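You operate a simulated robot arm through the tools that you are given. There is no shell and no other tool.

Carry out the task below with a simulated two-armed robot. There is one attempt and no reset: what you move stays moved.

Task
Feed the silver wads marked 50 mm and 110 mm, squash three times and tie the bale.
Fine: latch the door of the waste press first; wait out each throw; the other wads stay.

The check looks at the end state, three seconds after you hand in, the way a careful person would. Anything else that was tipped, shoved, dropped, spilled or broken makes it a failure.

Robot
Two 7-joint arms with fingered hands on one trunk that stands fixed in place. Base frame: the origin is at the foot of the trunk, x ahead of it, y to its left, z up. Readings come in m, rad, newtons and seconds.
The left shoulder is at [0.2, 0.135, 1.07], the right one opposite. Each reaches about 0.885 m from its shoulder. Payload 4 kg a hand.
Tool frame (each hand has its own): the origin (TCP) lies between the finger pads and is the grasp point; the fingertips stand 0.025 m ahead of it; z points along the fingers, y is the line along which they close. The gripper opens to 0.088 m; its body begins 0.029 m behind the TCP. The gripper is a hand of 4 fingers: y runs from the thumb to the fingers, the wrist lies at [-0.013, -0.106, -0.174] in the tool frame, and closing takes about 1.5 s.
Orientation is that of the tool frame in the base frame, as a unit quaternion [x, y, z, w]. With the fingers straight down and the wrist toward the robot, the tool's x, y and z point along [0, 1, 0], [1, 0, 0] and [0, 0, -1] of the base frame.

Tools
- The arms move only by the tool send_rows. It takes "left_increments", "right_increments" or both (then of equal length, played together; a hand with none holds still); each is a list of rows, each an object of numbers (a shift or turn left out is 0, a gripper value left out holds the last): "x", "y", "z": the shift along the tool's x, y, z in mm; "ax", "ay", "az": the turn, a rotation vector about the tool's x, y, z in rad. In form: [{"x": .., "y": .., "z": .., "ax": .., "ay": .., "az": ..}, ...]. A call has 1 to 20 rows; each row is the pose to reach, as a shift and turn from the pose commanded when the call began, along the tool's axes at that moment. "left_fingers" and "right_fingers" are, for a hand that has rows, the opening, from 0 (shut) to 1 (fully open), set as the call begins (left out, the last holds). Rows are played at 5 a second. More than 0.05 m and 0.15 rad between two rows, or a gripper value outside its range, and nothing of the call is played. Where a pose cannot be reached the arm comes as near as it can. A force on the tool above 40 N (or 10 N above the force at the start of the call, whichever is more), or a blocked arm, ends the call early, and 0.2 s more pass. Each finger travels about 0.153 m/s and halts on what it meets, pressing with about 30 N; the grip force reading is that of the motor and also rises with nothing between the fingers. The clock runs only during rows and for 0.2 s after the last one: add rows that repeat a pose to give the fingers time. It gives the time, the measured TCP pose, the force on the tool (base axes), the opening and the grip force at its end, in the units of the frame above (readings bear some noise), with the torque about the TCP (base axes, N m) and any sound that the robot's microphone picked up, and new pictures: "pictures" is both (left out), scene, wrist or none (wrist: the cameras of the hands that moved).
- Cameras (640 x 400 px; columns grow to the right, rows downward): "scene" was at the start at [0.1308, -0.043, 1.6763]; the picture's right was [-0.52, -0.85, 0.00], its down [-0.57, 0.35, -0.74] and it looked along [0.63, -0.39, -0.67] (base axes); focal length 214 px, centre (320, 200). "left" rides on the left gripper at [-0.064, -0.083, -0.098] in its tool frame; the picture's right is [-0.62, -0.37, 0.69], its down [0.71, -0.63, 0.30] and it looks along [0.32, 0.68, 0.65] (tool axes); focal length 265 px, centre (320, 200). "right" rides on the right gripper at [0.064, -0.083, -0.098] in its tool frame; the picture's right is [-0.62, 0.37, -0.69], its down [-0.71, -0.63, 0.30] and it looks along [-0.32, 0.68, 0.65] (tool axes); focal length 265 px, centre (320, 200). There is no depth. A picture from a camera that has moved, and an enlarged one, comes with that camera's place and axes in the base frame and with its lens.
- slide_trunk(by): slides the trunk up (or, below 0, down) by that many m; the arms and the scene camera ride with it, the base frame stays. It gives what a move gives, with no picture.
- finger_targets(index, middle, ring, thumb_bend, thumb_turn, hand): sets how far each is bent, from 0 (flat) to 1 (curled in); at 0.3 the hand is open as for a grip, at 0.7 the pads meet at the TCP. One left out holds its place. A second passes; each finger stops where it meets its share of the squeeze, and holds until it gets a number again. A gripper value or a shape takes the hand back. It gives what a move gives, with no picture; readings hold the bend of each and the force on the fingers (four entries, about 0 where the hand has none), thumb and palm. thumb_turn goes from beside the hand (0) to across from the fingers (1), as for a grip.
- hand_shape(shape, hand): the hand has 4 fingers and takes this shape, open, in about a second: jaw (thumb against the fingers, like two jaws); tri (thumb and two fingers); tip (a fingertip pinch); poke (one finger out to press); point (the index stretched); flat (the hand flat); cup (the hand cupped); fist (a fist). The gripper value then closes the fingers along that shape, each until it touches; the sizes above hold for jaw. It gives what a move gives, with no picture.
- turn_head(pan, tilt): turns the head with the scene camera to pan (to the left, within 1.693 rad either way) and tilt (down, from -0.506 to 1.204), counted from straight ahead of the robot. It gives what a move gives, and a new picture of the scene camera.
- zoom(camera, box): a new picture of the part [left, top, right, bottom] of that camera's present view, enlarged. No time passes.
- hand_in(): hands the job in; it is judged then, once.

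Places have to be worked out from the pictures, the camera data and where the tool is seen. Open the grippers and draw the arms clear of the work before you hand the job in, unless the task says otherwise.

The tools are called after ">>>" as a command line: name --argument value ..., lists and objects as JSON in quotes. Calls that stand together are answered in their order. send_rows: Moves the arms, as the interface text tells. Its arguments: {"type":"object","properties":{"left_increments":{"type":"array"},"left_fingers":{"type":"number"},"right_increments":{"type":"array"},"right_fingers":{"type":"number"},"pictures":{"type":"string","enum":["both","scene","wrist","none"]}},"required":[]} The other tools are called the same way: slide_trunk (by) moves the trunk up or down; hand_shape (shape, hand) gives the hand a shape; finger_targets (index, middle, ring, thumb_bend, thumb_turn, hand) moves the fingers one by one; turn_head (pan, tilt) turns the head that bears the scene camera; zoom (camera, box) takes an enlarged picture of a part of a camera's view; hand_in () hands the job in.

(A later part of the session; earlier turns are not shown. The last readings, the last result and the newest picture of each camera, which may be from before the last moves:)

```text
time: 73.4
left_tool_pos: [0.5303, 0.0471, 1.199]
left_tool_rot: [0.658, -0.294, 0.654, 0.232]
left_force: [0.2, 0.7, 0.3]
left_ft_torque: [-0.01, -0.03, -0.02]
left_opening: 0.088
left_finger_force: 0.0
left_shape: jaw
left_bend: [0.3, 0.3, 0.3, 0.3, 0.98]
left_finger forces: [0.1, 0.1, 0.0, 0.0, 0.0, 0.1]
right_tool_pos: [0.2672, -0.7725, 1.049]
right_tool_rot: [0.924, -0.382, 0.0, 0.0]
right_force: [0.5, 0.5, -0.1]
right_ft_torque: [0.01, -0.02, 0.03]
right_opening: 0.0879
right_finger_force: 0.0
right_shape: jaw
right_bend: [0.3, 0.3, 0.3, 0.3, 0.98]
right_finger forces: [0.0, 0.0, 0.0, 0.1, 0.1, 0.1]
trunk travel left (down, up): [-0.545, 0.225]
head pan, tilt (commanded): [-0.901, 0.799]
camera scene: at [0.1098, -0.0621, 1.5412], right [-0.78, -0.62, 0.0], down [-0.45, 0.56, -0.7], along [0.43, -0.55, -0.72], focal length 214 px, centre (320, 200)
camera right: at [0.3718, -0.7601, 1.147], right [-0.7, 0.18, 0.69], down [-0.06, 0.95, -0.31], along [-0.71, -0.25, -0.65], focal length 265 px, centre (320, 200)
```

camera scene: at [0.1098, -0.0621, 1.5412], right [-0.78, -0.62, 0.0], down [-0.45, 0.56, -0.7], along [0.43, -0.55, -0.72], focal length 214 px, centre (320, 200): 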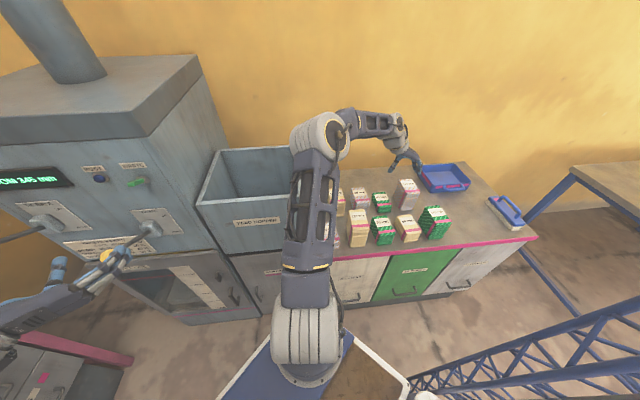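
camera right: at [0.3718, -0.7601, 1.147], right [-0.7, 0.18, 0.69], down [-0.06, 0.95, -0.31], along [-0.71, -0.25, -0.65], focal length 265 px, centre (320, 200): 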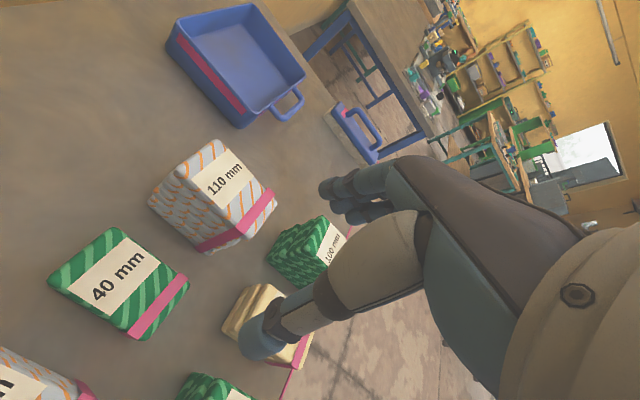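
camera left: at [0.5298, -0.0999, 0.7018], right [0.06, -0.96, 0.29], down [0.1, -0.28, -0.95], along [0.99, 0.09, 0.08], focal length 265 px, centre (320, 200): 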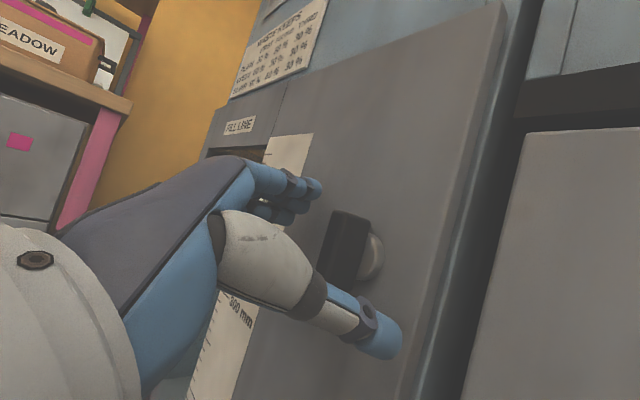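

Good view of the 110 mm wad from the wrist camera. Zoom to locate its top-face corners.

>>> zoom --camera "right" --box '[120, 120, 320, 270]'

>>> zoom --camera "scene" --box '[320, 130, 480, 260]'

```text
2.67 times, centred on (220, 195) of right
camera zoom: at [0.3718, -0.7601, 1.147], right [-0.7, 0.18, 0.69], down [-0.06, 0.95, -0.31], along [-0.71, -0.25, -0.65], focal length 708 px, centre (587, 213)
```

zoom: 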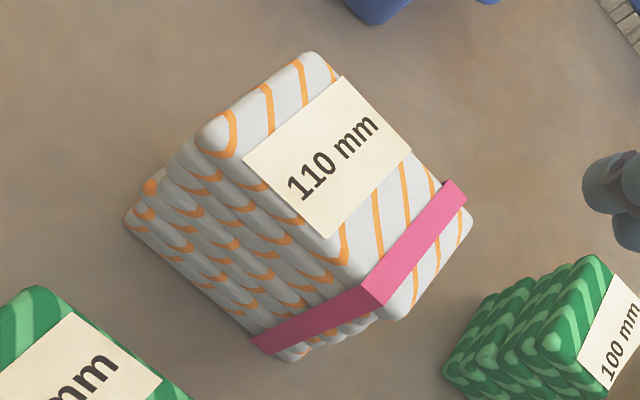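

```text
3.08 times, centred on (400, 195) of scene
camera zoom: at [0.1098, -0.0621, 1.5412], right [-0.78, -0.62, 0.0], down [-0.45, 0.56, -0.7], along [0.43, -0.55, -0.72], focal length 660 px, centre (74, 215)
```

zoom: 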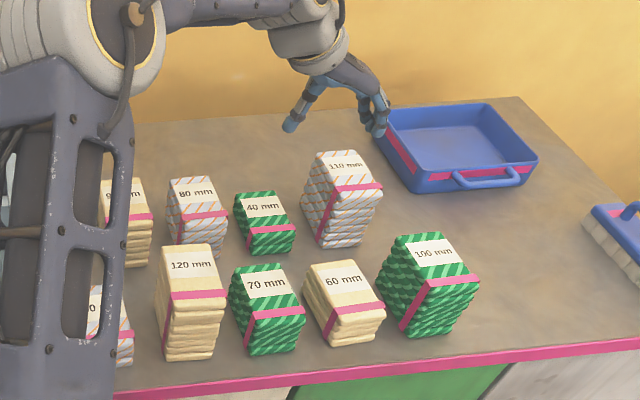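

The 110 mm wad's top is centred near (0.236,-0.863), width along the jaw direction (~62 mm). I hover above it with a slight tilt (0.25 rad) to save reach.

>>> send_rows --right_increments '[{"x": 6, "y": 22, "z": 17, "ay": 0.06}, {"x": 11, "y": 43, "z": 35, "ay": 0.12}, {"x": 17, "y": 65, "z": 52, "ay": 0.19}, {"x": 23, "y": 87, "z": 69, "ay": 0.25}]' --right_fingers 1.0 --pictures "both"

>>> zoom --camera "scene" --box '[320, 130, 480, 260]'

>>> zoom --camera "right" --box '[120, 120, 420, 400]'

```text
time: 74.4
left_tool_pos: [0.5308, 0.047, 1.1986]
left_tool_rot: [0.657, -0.295, 0.653, 0.233]
left_force: [-0.1, 0.2, -0.6]
left_ft_torque: [0.03, -0.01, -0.04]
left_opening: 0.0881
left_finger_force: 0.0
left_shape: jaw
left_bend: [0.3, 0.3, 0.3, 0.3, 0.98]
left_finger forces: [0.0, 0.0, 0.0, 0.0, 0.1, 0.0]
right_tool_pos: [0.224, -0.8511, 0.98]
right_tool_rot: [0.917, -0.378, 0.117, 0.048]
right_force: [0.0, -0.5, 0.7]
right_ft_torque: [0.0, 0.0, -0.01]
right_opening: 0.0878
right_finger_force: 0.1
right_shape: jaw
right_bend: [0.3, 0.3, 0.3, 0.3, 0.98]
right_finger forces: [0.0, 0.1, 0.1, 0.0, 0.0, 0.0]
trunk travel left (down, up): [-0.545, 0.225]
head pan, tilt (commanded): [-0.901, 0.799]
camera scene: at [0.1101, -0.0622, 1.5412], right [-0.78, -0.62, 0.0], down [-0.45, 0.56, -0.7], along [0.43, -0.55, -0.72], focal length 214 px, centre (320, 200)
camera right: at [0.3089, -0.8202, 1.0903], right [-0.81, 0.28, 0.52], down [0.01, 0.88, -0.47], along [-0.59, -0.38, -0.71], focal length 265 px, centre (320, 200)
```

scene: 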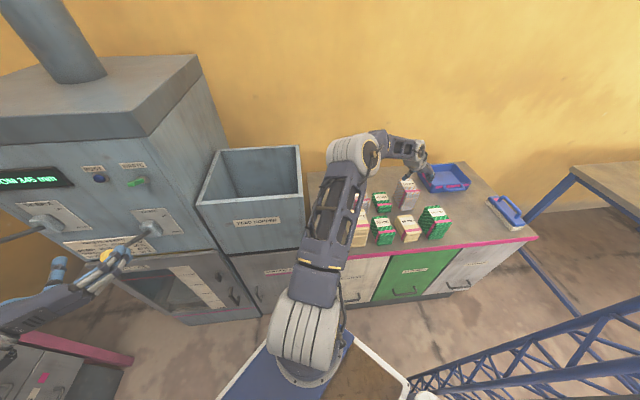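
right: 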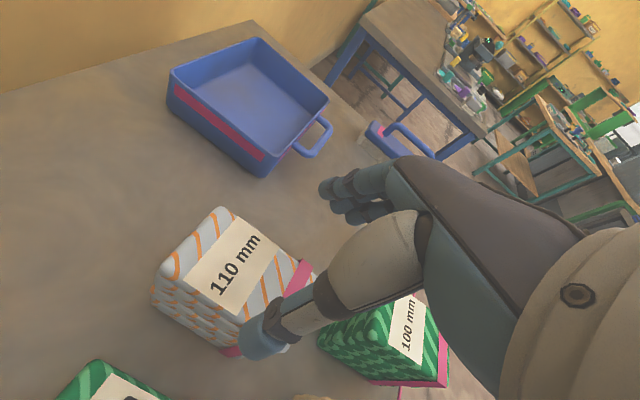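

```text
3.08 times, centred on (400, 195) of scene
camera zoom: at [0.1101, -0.0622, 1.5412], right [-0.78, -0.62, 0.0], down [-0.45, 0.56, -0.7], along [0.43, -0.55, -0.72], focal length 660 px, centre (74, 215)
```

zoom: 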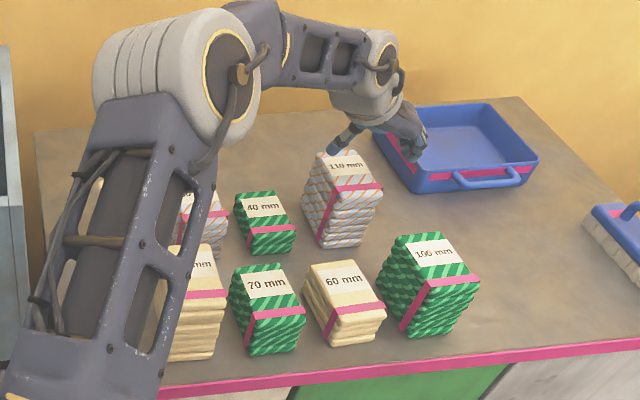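

```text
1.43 times, centred on (270, 260) of right
camera zoom: at [0.3089, -0.8202, 1.0903], right [-0.81, 0.28, 0.52], down [0.01, 0.88, -0.47], along [-0.59, -0.38, -0.71], focal length 379 px, centre (391, 114)
```

zoom: 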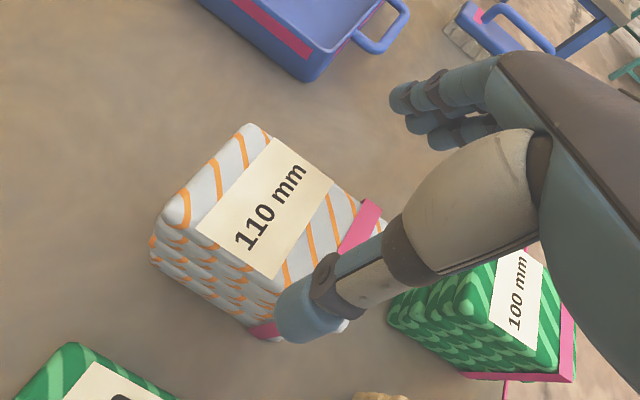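

The hand is centred laterally over the 110 mm wad. I descend vertically ~100 mm with open jaws.

>>> send_rows --right_increments '[{"x": -5, "z": 20}, {"x": -10, "z": 40}, {"x": -15, "z": 59}, {"x": -20, "z": 79}, {"x": -25, "z": 98}]' --pictures "both"

>>> zoom --camera "scene" --box '[320, 130, 480, 260]'

>>> zoom --camera "right" --box '[160, 120, 460, 400]'

```text
time: 75.6
left_tool_pos: [0.5296, 0.0488, 1.2003]
left_tool_rot: [0.657, -0.295, 0.654, 0.232]
left_force: [-0.5, 0.1, 0.4]
left_ft_torque: [-0.03, 0.03, 0.04]
left_opening: 0.0879
left_finger_force: 0.0
left_shape: jaw
left_bend: [0.3, 0.3, 0.3, 0.3, 0.98]
left_finger forces: [0.1, 0.0, 0.0, 0.0, 0.1, 0.1]
right_tool_pos: [0.2222, -0.8549, 0.8872]
right_tool_rot: [0.917, -0.378, 0.117, 0.053]
right_force: [-0.8, 3.9, 29.9]
right_ft_torque: [0.46, -0.45, 0.07]
right_opening: 0.0879
right_finger_force: 0.1
right_shape: jaw
right_bend: [0.29, 0.3, 0.3, 0.29, 0.97]
right_finger forces: [4.0, 0.0, 0.7, 0.0, 23.5, 0.0]
trunk travel left (down, up): [-0.545, 0.225]
head pan, tilt (commanded): [-0.901, 0.799]
camera scene: at [0.1096, -0.0614, 1.542], right [-0.78, -0.62, 0.0], down [-0.45, 0.56, -0.7], along [0.43, -0.55, -0.72], focal length 214 px, centre (320, 200)
camera right: at [0.3079, -0.822, 0.9969], right [-0.81, 0.29, 0.51], down [0.01, 0.88, -0.48], along [-0.59, -0.39, -0.71], focal length 265 px, centre (320, 200)
```

scene: 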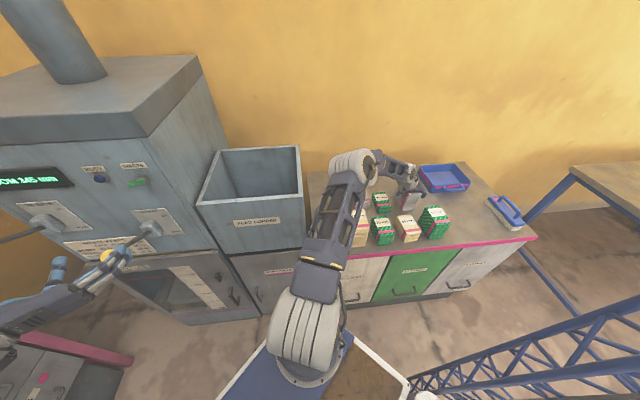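
right: 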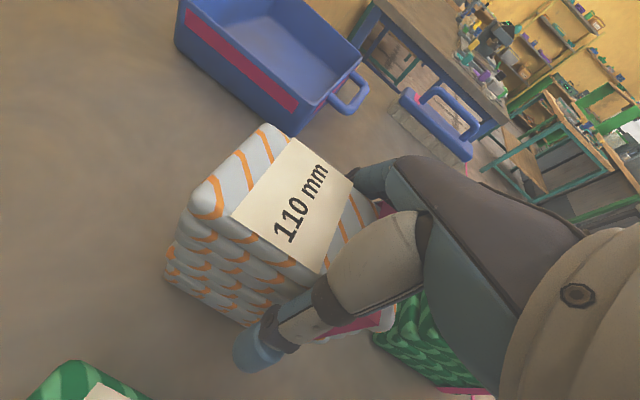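

```text
3.08 times, centred on (400, 195) of scene
camera zoom: at [0.1096, -0.0614, 1.542], right [-0.78, -0.62, 0.0], down [-0.45, 0.56, -0.7], along [0.43, -0.55, -0.72], focal length 660 px, centre (74, 215)
```

zoom: 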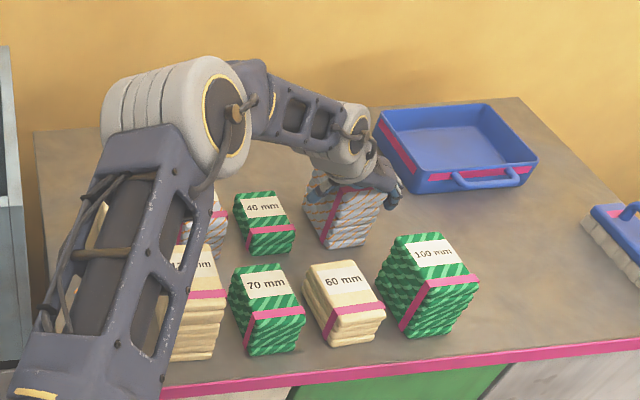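

```text
1.43 times, centred on (310, 260) of right
camera zoom: at [0.3079, -0.822, 0.9969], right [-0.81, 0.29, 0.51], down [0.01, 0.88, -0.48], along [-0.59, -0.39, -0.71], focal length 379 px, centre (334, 114)
```

zoom: 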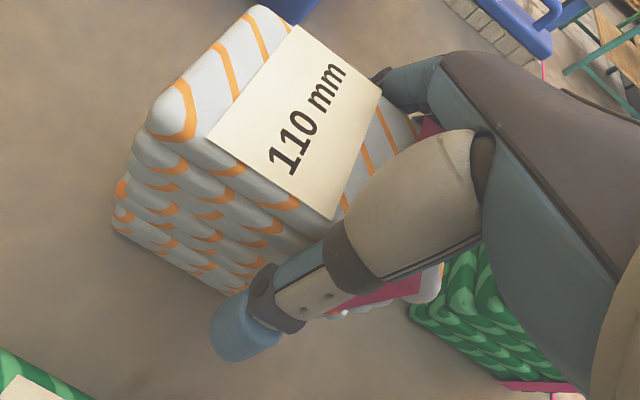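

The thumb link touches the wad's top edge (about 30 N). I raise ~6 mm, shift 5 mm toward the thumb side, then close the jaws.

>>> send_rows --right_increments '[{"x": 1, "y": -3, "z": -4}, {"x": 2, "y": -5, "z": -7}]' --pictures "none"

>>> send_rows --right_increments '[{"z": 0}, {"z": 0}, {"z": 0}, {"z": 0}, {"z": 0}, {"z": 0}, {"z": 0}, {"z": 0}, {"z": 0}]' --right_fingers 0.0 --pictures "both"

>>> zoom --camera "right" --box '[160, 120, 460, 400]'

```text
time: 76.2
left_tool_pos: [0.5309, 0.0469, 1.1988]
left_tool_rot: [0.658, -0.295, 0.653, 0.232]
left_force: [-0.1, -0.5, 0.0]
left_ft_torque: [0.03, -0.04, 0.02]
left_opening: 0.0881
left_finger_force: 0.1
left_shape: jaw
left_bend: [0.3, 0.3, 0.3, 0.3, 0.98]
left_finger forces: [0.0, 0.0, 0.0, 0.0, 0.1, 0.0]
right_tool_pos: [0.2246, -0.8492, 0.8875]
right_tool_rot: [0.917, -0.379, 0.115, 0.048]
right_force: [-4.5, -7.0, 20.3]
right_ft_torque: [0.12, 0.18, 0.09]
right_opening: 0.088
right_finger_force: 0.1
right_shape: jaw
right_bend: [0.27, 0.3, 0.3, 0.29, 0.97]
right_finger forces: [11.4, 0.0, 5.0, 0.1, 8.2, 0.1]
trunk travel left (down, up): [-0.545, 0.225]
head pan, tilt (commanded): [-0.901, 0.799]
```

```text
time: 78.2
left_tool_pos: [0.5315, 0.0468, 1.1984]
left_tool_rot: [0.658, -0.296, 0.653, 0.232]
left_force: [-1.1, -0.2, -0.6]
left_ft_torque: [0.0, 0.0, 0.0]
left_opening: 0.0877
left_finger_force: 0.1
left_shape: jaw
left_bend: [0.3, 0.3, 0.3, 0.3, 0.98]
left_finger forces: [0.0, 0.0, 0.2, 0.0, 0.0, 0.0]
right_tool_pos: [0.2259, -0.8483, 0.8878]
right_tool_rot: [0.917, -0.379, 0.116, 0.047]
right_force: [-4.8, -2.5, 10.9]
right_ft_torque: [0.09, 0.18, 0.05]
right_opening: 0.0585
right_finger_force: 30.1
right_shape: jaw
right_bend: [0.28, 0.4, 0.34, 0.59, 0.97]
right_finger forces: [22.4, 13.4, 10.3, 0.0, 43.4, 0.0]
trunk travel left (down, up): [-0.545, 0.225]
head pan, tilt (commanded): [-0.901, 0.799]
camera scene: at [0.1097, -0.0622, 1.5411], right [-0.78, -0.62, 0.0], down [-0.45, 0.56, -0.7], along [0.43, -0.55, -0.72], focal length 214 px, centre (320, 200)
camera right: at [0.3115, -0.8178, 0.9972], right [-0.81, 0.28, 0.52], down [0.01, 0.88, -0.47], along [-0.59, -0.38, -0.71], focal length 265 px, centre (320, 200)
```

scene: 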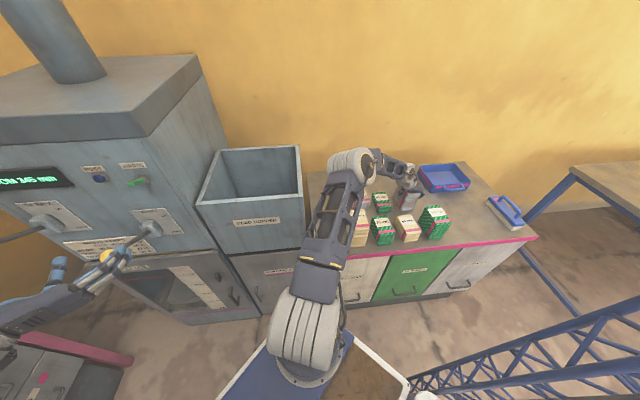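
right: 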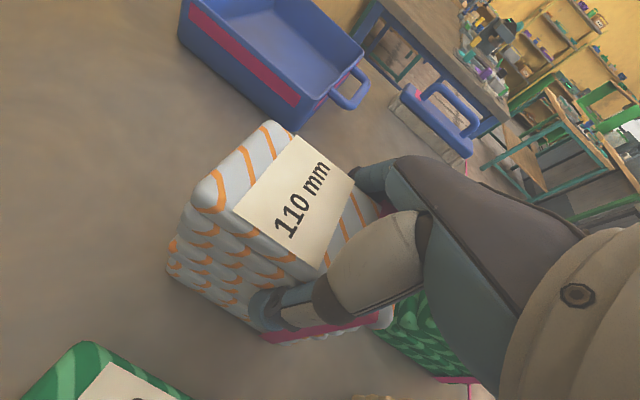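

```text
1.43 times, centred on (310, 260) of right
camera zoom: at [0.3115, -0.8178, 0.9972], right [-0.81, 0.28, 0.52], down [0.01, 0.88, -0.47], along [-0.59, -0.38, -0.71], focal length 379 px, centre (334, 114)
```

zoom: 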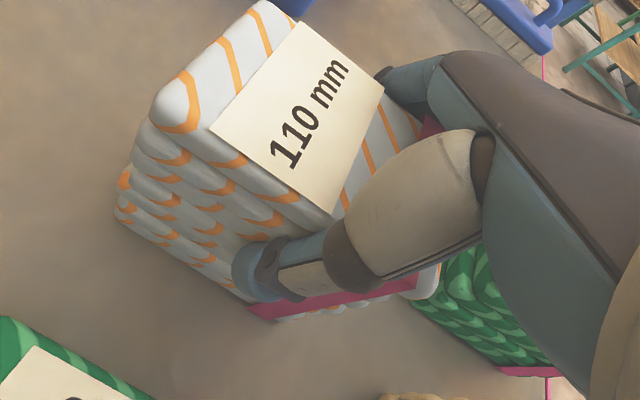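

The wad is gripped (opening 58 mm). I lift straight up 60 mm and check that it comes along.

>>> send_rows --right_increments '[{"x": 3, "z": -10}, {"x": 5, "z": -19}, {"x": 10, "z": -39}, {"x": 15, "z": -58}]' --pictures "both"

>>> zoom --camera "scene" --box '[320, 130, 480, 260]'

```text
time: 79.2
left_tool_pos: [0.5308, 0.0467, 1.1977]
left_tool_rot: [0.658, -0.296, 0.652, 0.232]
left_force: [0.1, 0.6, -0.1]
left_ft_torque: [-0.02, -0.04, 0.01]
left_opening: 0.0878
left_finger_force: 0.2
left_shape: jaw
left_bend: [0.3, 0.3, 0.3, 0.3, 0.98]
left_finger forces: [0.0, 0.0, 0.1, 0.0, 0.0, 0.1]
right_tool_pos: [0.2247, -0.8494, 0.9458]
right_tool_rot: [0.917, -0.379, 0.114, 0.047]
right_force: [0.5, -0.8, -1.6]
right_ft_torque: [-0.03, 0.01, 0.01]
right_opening: 0.0578
right_finger_force: 30.4
right_shape: jaw
right_bend: [0.28, 0.41, 0.35, 0.58, 0.97]
right_finger forces: [20.2, 13.0, 7.4, 0.0, 43.1, 0.0]
trunk travel left (down, up): [-0.545, 0.225]
head pan, tilt (commanded): [-0.901, 0.799]
camera scene: at [0.11, -0.0626, 1.5411], right [-0.78, -0.62, 0.0], down [-0.45, 0.56, -0.7], along [0.43, -0.55, -0.72], focal length 214 px, centre (320, 200)
camera right: at [0.3109, -0.818, 1.0563], right [-0.81, 0.28, 0.52], down [0.01, 0.88, -0.47], along [-0.59, -0.38, -0.71], focal length 265 px, centre (320, 200)
```

scene: 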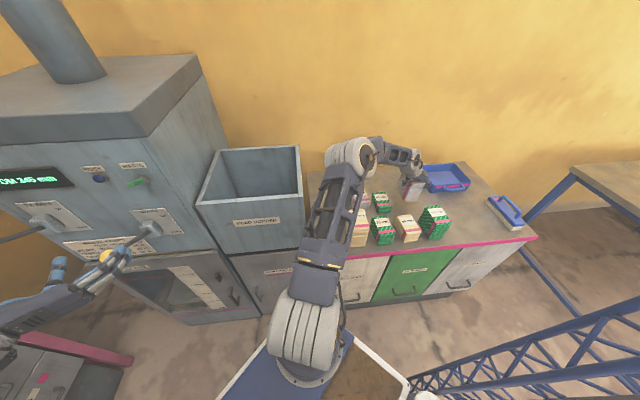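
right: 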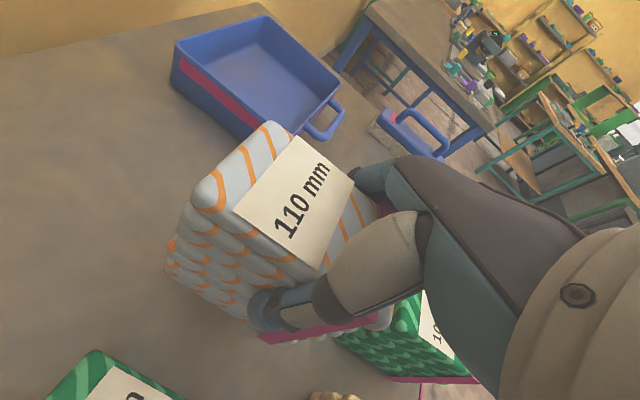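

```text
3.08 times, centred on (400, 195) of scene
camera zoom: at [0.11, -0.0626, 1.5411], right [-0.78, -0.62, 0.0], down [-0.45, 0.56, -0.7], along [0.43, -0.55, -0.72], focal length 660 px, centre (74, 215)
```

zoom: 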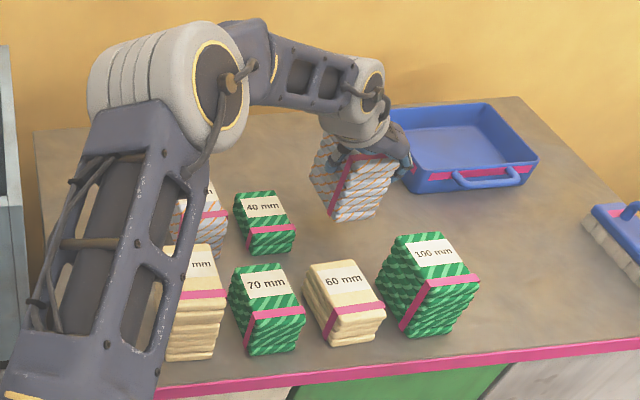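

The wad is held securely. I raise the trunk 0.15 m to lift it clear and gain height for the hopper.

>>> slide_trunk --by 0.15

```text
time: 80.9
left_tool_pos: [0.5302, 0.0463, 1.3484]
left_tool_rot: [0.658, -0.296, 0.653, 0.232]
left_force: [-0.3, 0.4, -0.3]
left_ft_torque: [-0.02, 0.01, -0.02]
left_opening: 0.0878
left_finger_force: 0.1
left_shape: jaw
left_bend: [0.3, 0.3, 0.3, 0.3, 0.98]
left_finger forces: [0.0, 0.0, 0.1, 0.0, 0.1, 0.0]
right_tool_pos: [0.2258, -0.8497, 1.0959]
right_tool_rot: [0.917, -0.379, 0.115, 0.048]
right_force: [-0.1, 0.7, -2.4]
right_ft_torque: [0.01, -0.01, -0.04]
right_opening: 0.058
right_finger_force: 29.4
right_shape: jaw
right_bend: [0.28, 0.41, 0.35, 0.58, 0.97]
right_finger forces: [20.2, 13.1, 7.4, 0.1, 43.1, 0.0]
trunk travel left (down, up): [-0.695, 0.075]
head pan, tilt (commanded): [-0.901, 0.799]
```

Now I carry it inward and up to about (0.33,-0.60,1.24), yawing the hand toward its natural direction about the vertical.

>>> send_rows --right_increments '[{"x": -8, "y": -31, "z": -21, "ax": 0.018, "az": -0.073}, {"x": -16, "y": -63, "z": -41, "ax": 0.037, "az": -0.145}, {"x": -24, "y": -94, "z": -62, "ax": 0.055, "az": -0.218}, {"x": -32, "y": -125, "z": -83, "ax": 0.074, "az": -0.29}, {"x": -40, "y": -156, "z": -103, "ax": 0.092, "az": -0.363}, {"x": -48, "y": -188, "z": -124, "ax": 0.111, "az": -0.436}, {"x": -56, "y": -219, "z": -144, "ax": 0.13, "az": -0.508}, {"x": -64, "y": -250, "z": -165, "ax": 0.148, "az": -0.581}]' --pictures "both"

```text
time: 82.7
left_tool_pos: [0.5313, 0.0465, 1.3496]
left_tool_rot: [0.658, -0.295, 0.653, 0.232]
left_force: [0.6, -0.1, -0.5]
left_ft_torque: [0.03, -0.01, 0.0]
left_opening: 0.0878
left_finger_force: 0.0
left_shape: jaw
left_bend: [0.3, 0.3, 0.3, 0.3, 0.98]
left_finger forces: [0.1, 0.1, 0.1, 0.0, 0.1, 0.0]
right_tool_pos: [0.3269, -0.5992, 1.2393]
right_tool_rot: [0.988, -0.09, 0.124, 0.012]
right_force: [0.1, 0.5, -1.8]
right_ft_torque: [0.03, 0.04, 0.0]
right_opening: 0.0578
right_finger_force: 29.9
right_shape: jaw
right_bend: [0.28, 0.41, 0.35, 0.59, 0.97]
right_finger forces: [20.0, 13.1, 6.9, 0.0, 42.1, 0.0]
trunk travel left (down, up): [-0.695, 0.075]
head pan, tilt (commanded): [-0.901, 0.799]
camera scene: at [0.1101, -0.063, 1.6911], right [-0.78, -0.62, 0.0], down [-0.45, 0.56, -0.7], along [0.43, -0.55, -0.72], focal length 214 px, centre (320, 200)
camera right: at [0.38, -0.5241, 1.3498], right [-0.83, -0.22, 0.52], down [-0.49, 0.73, -0.47], along [-0.28, -0.64, -0.71], focal length 265 px, centre (320, 200)
```

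scene: 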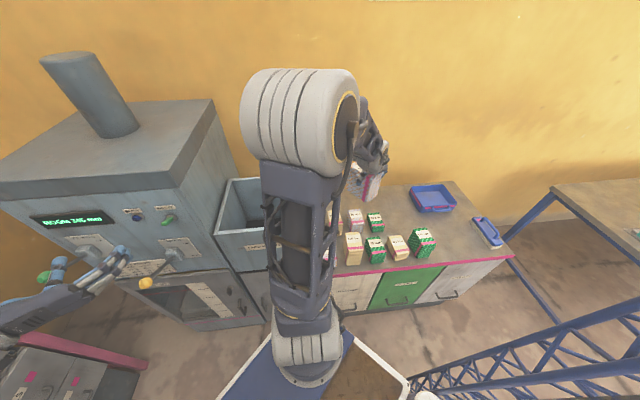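
right: 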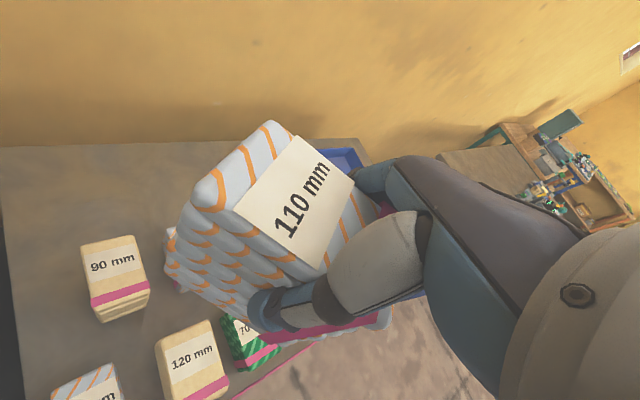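

Next, carry it over the hopper centre at about (0.66,-0.395), TCP height 1.26.

>>> send_rows --right_increments '[{"x": 29, "y": -26, "z": 5, "ax": 0.017, "az": -0.068}, {"x": 57, "y": -52, "z": 10, "ax": 0.035, "az": -0.136}, {"x": 86, "y": -78, "z": 16, "ax": 0.052, "az": -0.203}, {"x": 115, "y": -104, "z": 21, "ax": 0.069, "az": -0.271}, {"x": 143, "y": -130, "z": 26, "ax": 0.087, "az": -0.339}, {"x": 172, "y": -156, "z": 31, "ax": 0.104, "az": -0.407}, {"x": 201, "y": -183, "z": 36, "ax": 0.121, "az": -0.475}, {"x": 229, "y": -209, "z": 42, "ax": 0.138, "az": -0.542}, {"x": 258, "y": -235, "z": 47, "ax": 0.156, "az": -0.61}, {"x": 286, "y": -261, "z": 52, "ax": 0.173, "az": -0.678}]' --pictures "both"

>>> turn_head --pan -0.3 --tilt 0.9

```text
time: 84.9
left_tool_pos: [0.5295, 0.0463, 1.3473]
left_tool_rot: [0.658, -0.294, 0.653, 0.233]
left_force: [0.2, 0.6, 0.2]
left_ft_torque: [0.02, 0.0, -0.01]
left_opening: 0.088
left_finger_force: 0.0
left_shape: jaw
left_bend: [0.3, 0.3, 0.3, 0.3, 0.98]
left_finger forces: [0.0, 0.0, 0.0, 0.0, 0.1, 0.0]
right_tool_pos: [0.662, -0.3943, 1.2608]
right_tool_rot: [0.959, 0.254, 0.121, -0.031]
right_force: [-0.6, -0.3, -1.2]
right_ft_torque: [0.0, -0.02, -0.03]
right_opening: 0.0579
right_finger_force: 30.2
right_shape: jaw
right_bend: [0.28, 0.41, 0.35, 0.59, 0.97]
right_finger forces: [19.4, 12.8, 6.8, 0.1, 41.1, 0.0]
trunk travel left (down, up): [-0.695, 0.075]
head pan, tilt (commanded): [-0.901, 0.799]
camera scene: at [0.1097, -0.0626, 1.6911], right [-0.78, -0.62, 0.0], down [-0.45, 0.56, -0.7], along [0.43, -0.55, -0.72], focal length 214 px, centre (320, 200)
camera right: at [0.6543, -0.3044, 1.3711], right [-0.49, -0.7, 0.52], down [-0.85, 0.24, -0.47], along [0.2, -0.67, -0.71], focal length 265 px, centre (320, 200)
```

scene: 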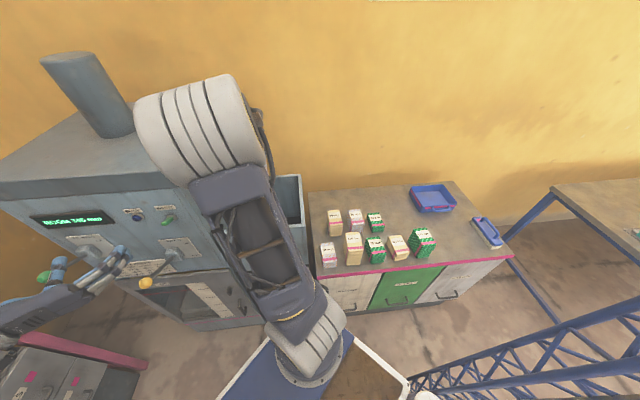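
right: 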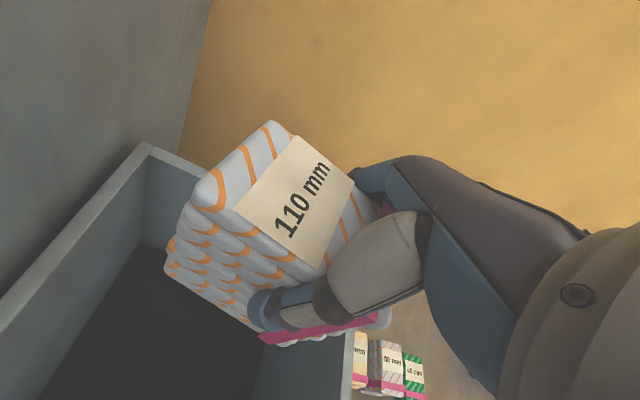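

```text
time: 85.9
left_tool_pos: [0.5308, 0.0467, 1.3476]
left_tool_rot: [0.659, -0.295, 0.653, 0.231]
left_force: [-0.1, -0.1, 0.2]
left_ft_torque: [-0.01, 0.0, -0.03]
left_opening: 0.088
left_finger_force: 0.0
left_shape: jaw
left_bend: [0.3, 0.3, 0.3, 0.3, 0.98]
left_finger forces: [0.0, 0.0, 0.1, 0.0, 0.1, 0.0]
right_tool_pos: [0.6625, -0.3958, 1.2613]
right_tool_rot: [0.96, 0.252, 0.121, -0.032]
right_force: [0.4, 0.9, -1.1]
right_ft_torque: [0.0, 0.04, 0.0]
right_opening: 0.0576
right_finger_force: 30.3
right_shape: jaw
right_bend: [0.28, 0.41, 0.35, 0.59, 0.97]
right_finger forces: [19.4, 12.8, 6.8, 0.0, 41.0, 0.0]
trunk travel left (down, up): [-0.695, 0.075]
head pan, tilt (commanded): [-0.3, 0.901]
camera scene: at [0.132, -0.0216, 1.6832], right [-0.3, -0.95, 0.0], down [-0.75, 0.23, -0.62], along [0.59, -0.18, -0.78], focal length 214 px, centre (320, 200)
```

scene: 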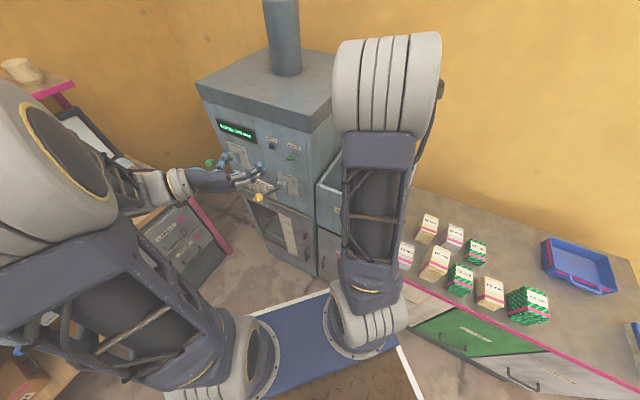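

The wad is over the hopper opening. I lower it ~185 mm into the hopper, watching for contact.

>>> send_rows --right_increments '[{"x": -7, "z": 29}, {"x": -15, "z": 58}, {"x": -22, "z": 87}, {"x": -30, "z": 116}, {"x": -37, "z": 145}, {"x": -42, "z": 165}, {"x": -47, "z": 182}]' --pictures "both"

```text
time: 87.5
left_tool_pos: [0.5307, 0.0472, 1.3487]
left_tool_rot: [0.659, -0.295, 0.652, 0.232]
left_force: [-0.2, -0.1, -0.7]
left_ft_torque: [0.01, 0.03, 0.0]
left_opening: 0.0879
left_finger_force: 0.0
left_shape: jaw
left_bend: [0.3, 0.3, 0.3, 0.3, 0.98]
left_finger forces: [0.1, 0.0, 0.1, 0.0, 0.0, 0.1]
right_tool_pos: [0.6613, -0.3989, 1.0728]
right_tool_rot: [0.96, 0.253, 0.12, -0.032]
right_force: [-0.6, 0.2, -1.7]
right_ft_torque: [-0.01, -0.01, 0.0]
right_opening: 0.0577
right_finger_force: 29.4
right_shape: jaw
right_bend: [0.28, 0.41, 0.35, 0.59, 0.97]
right_finger forces: [19.3, 12.8, 6.3, 0.0, 40.1, 0.0]
trunk travel left (down, up): [-0.695, 0.075]
head pan, tilt (commanded): [-0.3, 0.901]
camera scene: at [0.1319, -0.0214, 1.6832], right [-0.3, -0.96, 0.0], down [-0.75, 0.23, -0.62], along [0.59, -0.18, -0.78], focal length 214 px, centre (320, 200)
camera right: at [0.6531, -0.3075, 1.1823], right [-0.49, -0.7, 0.52], down [-0.85, 0.24, -0.47], along [0.2, -0.67, -0.71], focal length 265 px, centre (320, 200)
```

scene: 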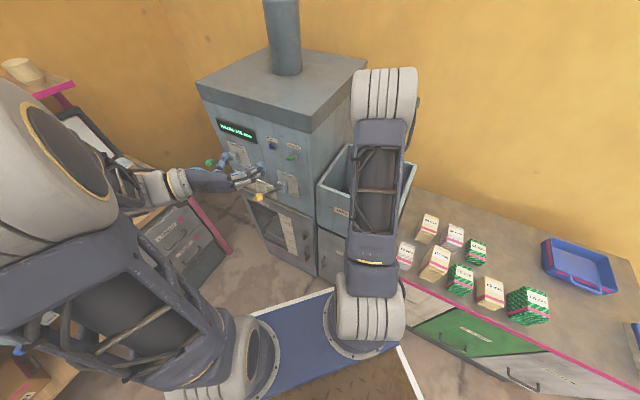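
right: 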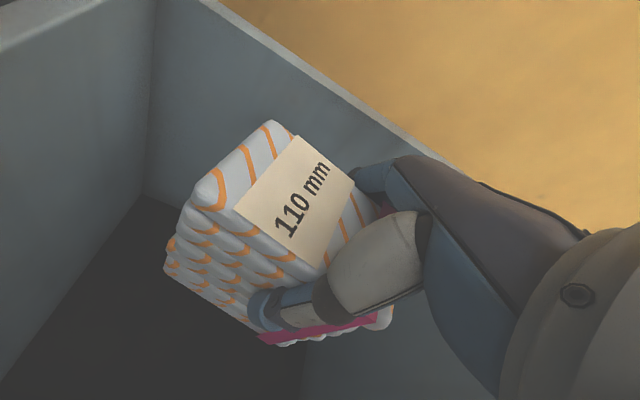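

The floor of the hopper is ~17 cm below the wad. I lower another 70 mm, then release.

>>> send_rows --right_increments '[{"x": -6, "z": 23}, {"x": -12, "z": 46}, {"x": -17, "z": 68}]' --pictures "wrist"

>>> send_rows --right_increments '[{"z": 0}, {"z": 0}, {"z": 0}, {"z": 0}, {"z": 0}, {"z": 0}, {"z": 0}]' --right_fingers 1.0 --pictures "both"

```text
time: 88.3
left_tool_pos: [0.5315, 0.0463, 1.3484]
left_tool_rot: [0.658, -0.295, 0.653, 0.232]
left_force: [0.1, 0.8, -0.2]
left_ft_torque: [-0.01, -0.01, 0.01]
left_opening: 0.088
left_finger_force: 0.1
left_shape: jaw
left_bend: [0.3, 0.3, 0.3, 0.3, 0.98]
left_finger forces: [0.0, 0.0, 0.0, 0.0, 0.0, 0.0]
right_tool_pos: [0.6616, -0.398, 1.0025]
right_tool_rot: [0.96, 0.252, 0.121, -0.031]
right_force: [-0.6, 0.6, -2.3]
right_ft_torque: [0.02, 0.03, 0.01]
right_opening: 0.0579
right_finger_force: 29.7
right_shape: jaw
right_bend: [0.28, 0.41, 0.35, 0.59, 0.97]
right_finger forces: [19.3, 12.8, 6.2, 0.0, 39.9, 0.0]
trunk travel left (down, up): [-0.695, 0.075]
head pan, tilt (commanded): [-0.3, 0.901]
camera right: at [0.6535, -0.3073, 1.1125], right [-0.49, -0.7, 0.52], down [-0.85, 0.24, -0.47], along [0.2, -0.67, -0.71], focal length 265 px, centre (320, 200)
```

right: 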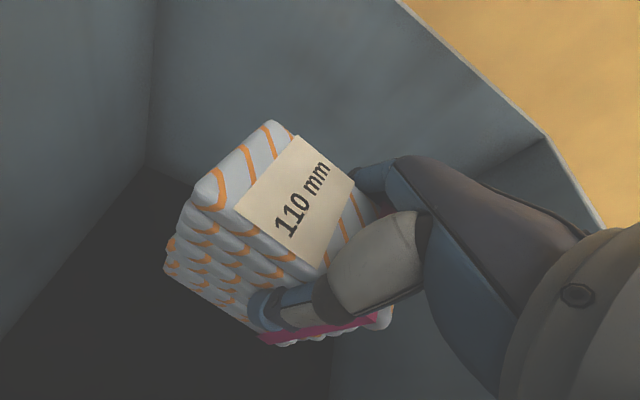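

```text
time: 89.9
left_tool_pos: [0.5298, 0.0464, 1.348]
left_tool_rot: [0.658, -0.295, 0.653, 0.232]
left_force: [0.1, 0.7, 0.3]
left_ft_torque: [0.0, 0.05, 0.01]
left_opening: 0.0879
left_finger_force: 0.1
left_shape: jaw
left_bend: [0.3, 0.3, 0.3, 0.3, 0.98]
left_finger forces: [0.1, 0.0, 0.1, 0.1, 0.1, 0.0]
right_tool_pos: [0.6611, -0.3971, 1.0027]
right_tool_rot: [0.96, 0.253, 0.12, -0.031]
right_force: [0.6, -0.2, 0.4]
right_ft_torque: [0.0, 0.01, 0.0]
right_opening: 0.088
right_finger_force: 0.0
right_shape: jaw
right_bend: [0.3, 0.3, 0.3, 0.3, 0.97]
right_finger forces: [0.0, 0.0, 0.1, 0.0, 0.1, 0.0]
trunk travel left (down, up): [-0.695, 0.075]
head pan, tilt (commanded): [-0.3, 0.901]
camera scene: at [0.132, -0.0215, 1.6832], right [-0.3, -0.96, 0.0], down [-0.75, 0.23, -0.62], along [0.59, -0.18, -0.78], focal length 214 px, centre (320, 200)
camera right: at [0.6535, -0.307, 1.1126], right [-0.49, -0.7, 0.52], down [-0.85, 0.24, -0.47], along [0.2, -0.67, -0.71], focal length 265 px, centre (320, 200)
```

scene: 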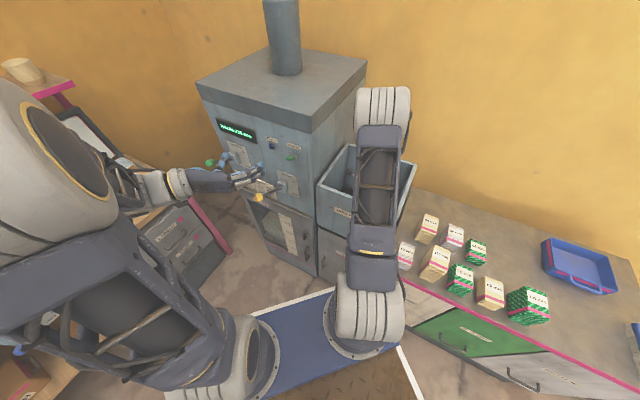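
right: 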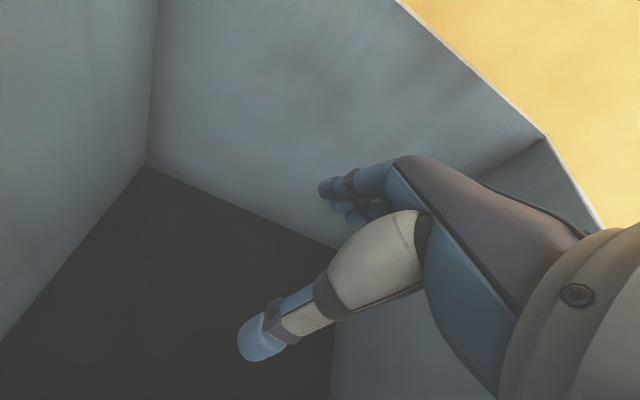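

Released; the wad is gone from the hand and passed through the hopper. Check the display.

>>> zoom --camera "scene" --box '[200, 100, 320, 200]'

>>> zoom --camera "scene" --box '[230, 170, 340, 290]'

```text
4.00 times, centred on (260, 150) of scene
camera zoom: at [0.132, -0.0215, 1.6832], right [-0.3, -0.96, 0.0], down [-0.75, 0.23, -0.62], along [0.59, -0.18, -0.78], focal length 858 px, centre (560, 400)
```

zoom: 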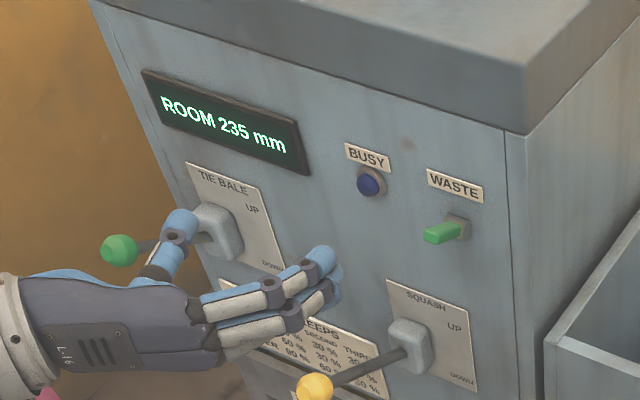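

```text
3.33 times, centred on (285, 230) of scene
camera zoom: at [0.132, -0.0215, 1.6832], right [-0.3, -0.96, 0.0], down [-0.75, 0.23, -0.62], along [0.59, -0.18, -0.78], focal length 715 px, centre (437, 100)
```

zoom: 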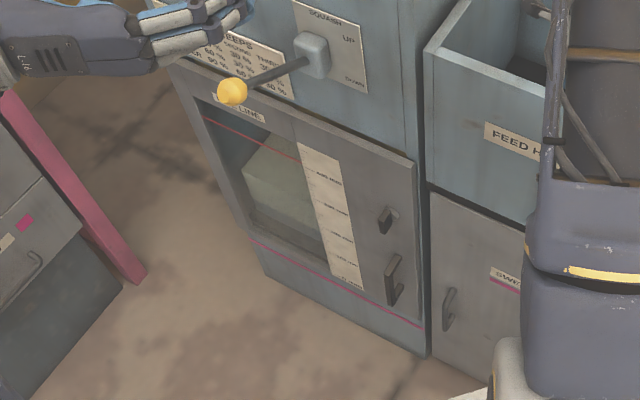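

ROOM dropped to 235 mm, so the 110 mm wad is in. I lift the right hand straight out of the hopper.

>>> send_rows --right_increments '[{"x": 10, "z": -40}, {"x": 21, "z": -81}, {"x": 31, "z": -121}, {"x": 41, "z": -162}, {"x": 52, "z": -202}, {"x": 62, "z": -243}]' --pictures "wrist"

```text
time: 91.3
left_tool_pos: [0.5315, 0.0473, 1.349]
left_tool_rot: [0.658, -0.295, 0.653, 0.232]
left_force: [1.0, -0.4, 0.0]
left_ft_torque: [-0.01, -0.03, 0.01]
left_opening: 0.088
left_finger_force: 0.2
left_shape: jaw
left_bend: [0.3, 0.3, 0.3, 0.3, 0.98]
left_finger forces: [0.0, 0.0, 0.0, 0.0, 0.0, 0.1]
right_tool_pos: [0.6608, -0.3959, 1.2541]
right_tool_rot: [0.959, 0.253, 0.121, -0.031]
right_force: [-0.4, 0.4, -0.1]
right_ft_torque: [0.01, -0.01, 0.01]
right_opening: 0.0878
right_finger_force: 0.0
right_shape: jaw
right_bend: [0.3, 0.3, 0.3, 0.3, 0.97]
right_finger forces: [0.0, 0.0, 0.0, 0.1, 0.1, 0.0]
trunk travel left (down, up): [-0.695, 0.075]
head pan, tilt (commanded): [-0.3, 0.901]
camera right: at [0.6534, -0.3056, 1.3648], right [-0.49, -0.7, 0.52], down [-0.85, 0.25, -0.47], along [0.2, -0.67, -0.71], focal length 265 px, centre (320, 200)
```

right: 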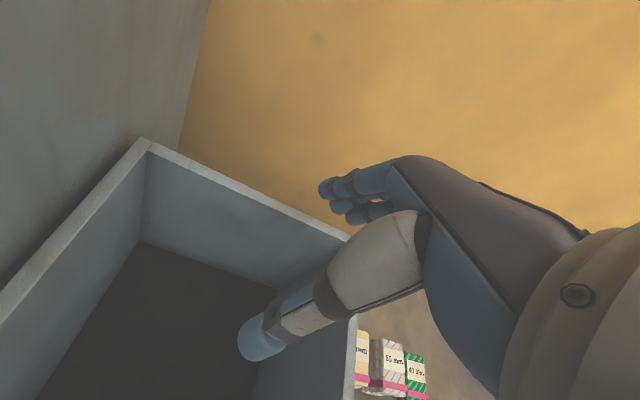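

Now I move to above the 50 mm wad, yawing clockwise back so the jaws line up with the wad width.

>>> send_rows --right_increments '[{"x": -29, "y": -3, "z": 3, "ax": -0.033, "az": 0.127}, {"x": -57, "y": -7, "z": 7, "ax": -0.065, "az": 0.254}, {"x": -86, "y": -10, "z": 10, "ax": -0.098, "az": 0.381}, {"x": -115, "y": -13, "z": 14, "ax": -0.13, "az": 0.508}, {"x": -144, "y": -16, "z": 17, "ax": -0.163, "az": 0.636}, {"x": -172, "y": -20, "z": 20, "ax": -0.196, "az": 0.763}, {"x": -201, "y": -23, "z": 24, "ax": -0.228, "az": 0.89}, {"x": -230, "y": -26, "z": 27, "ax": -0.261, "az": 1.017}, {"x": -258, "y": -29, "z": 31, "ax": -0.293, "az": 1.144}, {"x": -287, "y": -33, "z": 34, "ax": -0.326, "az": 1.271}]' --pictures "both"

```text
time: 93.5
left_tool_pos: [0.5318, 0.0478, 1.3476]
left_tool_rot: [0.658, -0.295, 0.653, 0.232]
left_force: [-0.9, -0.1, -0.1]
left_ft_torque: [0.04, -0.01, -0.03]
left_opening: 0.0877
left_finger_force: 0.1
left_shape: jaw
left_bend: [0.3, 0.3, 0.3, 0.3, 0.98]
left_finger forces: [0.1, 0.0, 0.0, 0.0, 0.0, 0.0]
right_tool_pos: [0.4091, -0.4995, 1.1495]
right_tool_rot: [0.914, -0.386, 0.115, 0.049]
right_force: [0.7, 0.8, 1.1]
right_ft_torque: [-0.01, 0.04, 0.03]
right_opening: 0.088
right_finger_force: 0.1
right_shape: jaw
right_bend: [0.3, 0.3, 0.3, 0.3, 0.97]
right_finger forces: [0.0, 0.0, 0.0, 0.0, 0.1, 0.0]
trunk travel left (down, up): [-0.695, 0.075]
head pan, tilt (commanded): [-0.3, 0.901]
camera scene: at [0.1319, -0.0213, 1.6833], right [-0.3, -0.96, 0.0], down [-0.75, 0.23, -0.62], along [0.59, -0.18, -0.78], focal length 214 px, centre (320, 200)
camera right: at [0.496, -0.4692, 1.2598], right [-0.8, 0.3, 0.52], down [0.02, 0.88, -0.47], along [-0.6, -0.37, -0.71], focal length 265 px, centre (320, 200)
```

scene: 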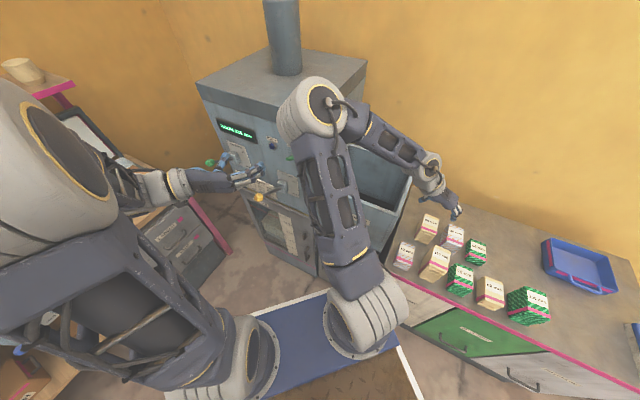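
right: 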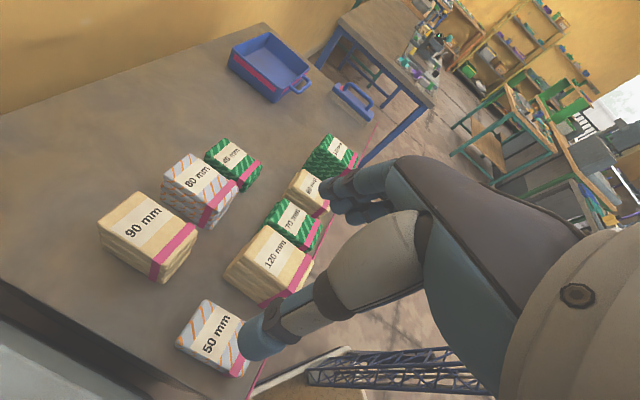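

The forearm is above the hopper corner now, so I'll need a stronger tilt (wrist toward the robot) before descending. First zoom to locate the 50 mm wad precisely.

>>> zoom --camera "right" --box '[140, 270, 340, 400]'

>>> zoom --camera "scene" --box '[370, 200, 490, 300]'

```text
3.08 times, centred on (240, 335) of right
camera zoom: at [0.496, -0.4692, 1.2598], right [-0.8, 0.3, 0.52], down [0.02, 0.88, -0.47], along [-0.6, -0.37, -0.71], focal length 817 px, centre (566, -215)
```

zoom: 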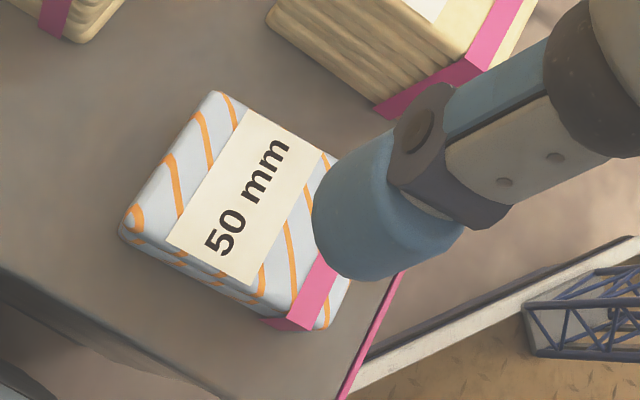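

```text
4.00 times, centred on (430, 250) of scene
camera zoom: at [0.1319, -0.0213, 1.6833], right [-0.3, -0.96, 0.0], down [-0.75, 0.23, -0.62], along [0.59, -0.18, -0.78], focal length 858 px, centre (-120, 0)
```

zoom: 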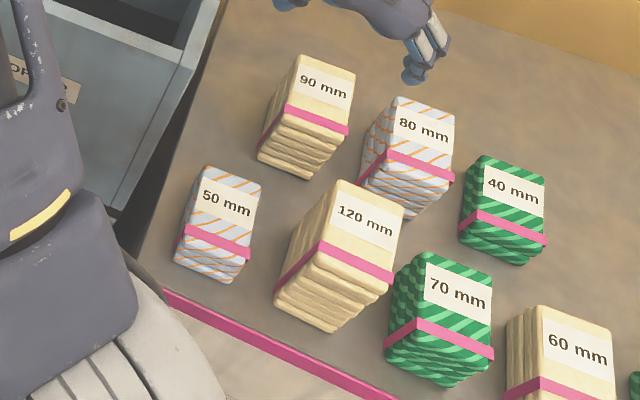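

The 50 mm wad is centred at about (0.391,-0.477), top z≈0.838. The tilted posture would be too near the shoulder at this trunk height, so I raise the hand and then lower the trunk.

>>> send_rows --right_increments '[{"x": -1, "z": -43}, {"x": -2, "z": -87}, {"x": -3, "z": -130}, {"x": -4, "z": -173}, {"x": -5, "z": -216}, {"x": -6, "z": -259}]' --pictures "none"

>>> slide_trunk --by -0.2

>>> turn_head --pan -0.6 --tilt 0.9

```text
time: 94.9
left_tool_pos: [0.5317, 0.0467, 1.349]
left_tool_rot: [0.658, -0.295, 0.653, 0.231]
left_force: [0.3, -0.2, 0.7]
left_ft_torque: [-0.01, -0.01, -0.01]
left_opening: 0.0879
left_finger_force: 0.0
left_shape: jaw
left_bend: [0.3, 0.3, 0.3, 0.3, 0.98]
left_finger forces: [0.0, 0.1, 0.0, 0.0, 0.0, 0.0]
right_tool_pos: [0.3637, -0.4487, 1.3976]
right_tool_rot: [0.914, -0.385, 0.115, 0.049]
right_force: [0.0, -0.5, -0.7]
right_ft_torque: [0.01, 0.01, 0.01]
right_opening: 0.0881
right_finger_force: 0.1
right_shape: jaw
right_bend: [0.3, 0.3, 0.3, 0.3, 0.97]
right_finger forces: [0.0, 0.0, 0.1, 0.1, 0.0, 0.0]
trunk travel left (down, up): [-0.695, 0.075]
head pan, tilt (commanded): [-0.3, 0.901]
```

```text
time: 97.1
left_tool_pos: [0.5305, 0.0469, 1.1485]
left_tool_rot: [0.658, -0.295, 0.653, 0.232]
left_force: [1.9, -0.5, -0.1]
left_ft_torque: [-0.02, 0.0, 0.03]
left_opening: 0.0878
left_finger_force: 0.1
left_shape: jaw
left_bend: [0.3, 0.3, 0.3, 0.3, 0.98]
left_finger forces: [0.1, 0.1, 0.0, 0.1, 0.1, 0.0]
right_tool_pos: [0.3632, -0.4513, 1.1975]
right_tool_rot: [0.914, -0.385, 0.115, 0.049]
right_force: [0.1, 0.6, 0.5]
right_ft_torque: [0.01, 0.02, 0.0]
right_opening: 0.0879
right_finger_force: 0.1
right_shape: jaw
right_bend: [0.3, 0.3, 0.3, 0.3, 0.97]
right_finger forces: [0.1, 0.1, 0.0, 0.1, 0.0, 0.0]
trunk travel left (down, up): [-0.495, 0.275]
head pan, tilt (commanded): [-0.3, 0.901]
```

```text
time: 97.9
left_tool_pos: [0.5316, 0.0478, 1.1477]
left_tool_rot: [0.658, -0.296, 0.653, 0.232]
left_force: [0.4, 0.5, 0.0]
left_ft_torque: [0.0, -0.03, 0.02]
left_opening: 0.0879
left_finger_force: 0.1
left_shape: jaw
left_bend: [0.3, 0.3, 0.3, 0.3, 0.98]
left_finger forces: [0.0, 0.1, 0.0, 0.1, 0.1, 0.0]
right_tool_pos: [0.3638, -0.4505, 1.197]
right_tool_rot: [0.914, -0.386, 0.116, 0.049]
right_force: [0.9, 0.1, 0.5]
right_ft_torque: [0.04, 0.01, 0.02]
right_opening: 0.088
right_finger_force: 0.0
right_shape: jaw
right_bend: [0.3, 0.3, 0.3, 0.3, 0.97]
right_finger forces: [0.0, 0.0, 0.0, 0.1, 0.0, 0.0]
trunk travel left (down, up): [-0.495, 0.275]
head pan, tilt (commanded): [-0.6, 0.901]
camera scene: at [0.1221, -0.0418, 1.4832], right [-0.56, -0.83, 0.0], down [-0.65, 0.44, -0.62], along [0.51, -0.35, -0.78], focal length 214 px, centre (320, 200)
```

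scene: 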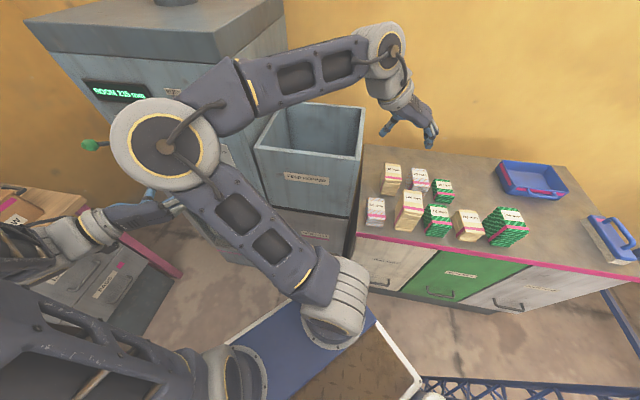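

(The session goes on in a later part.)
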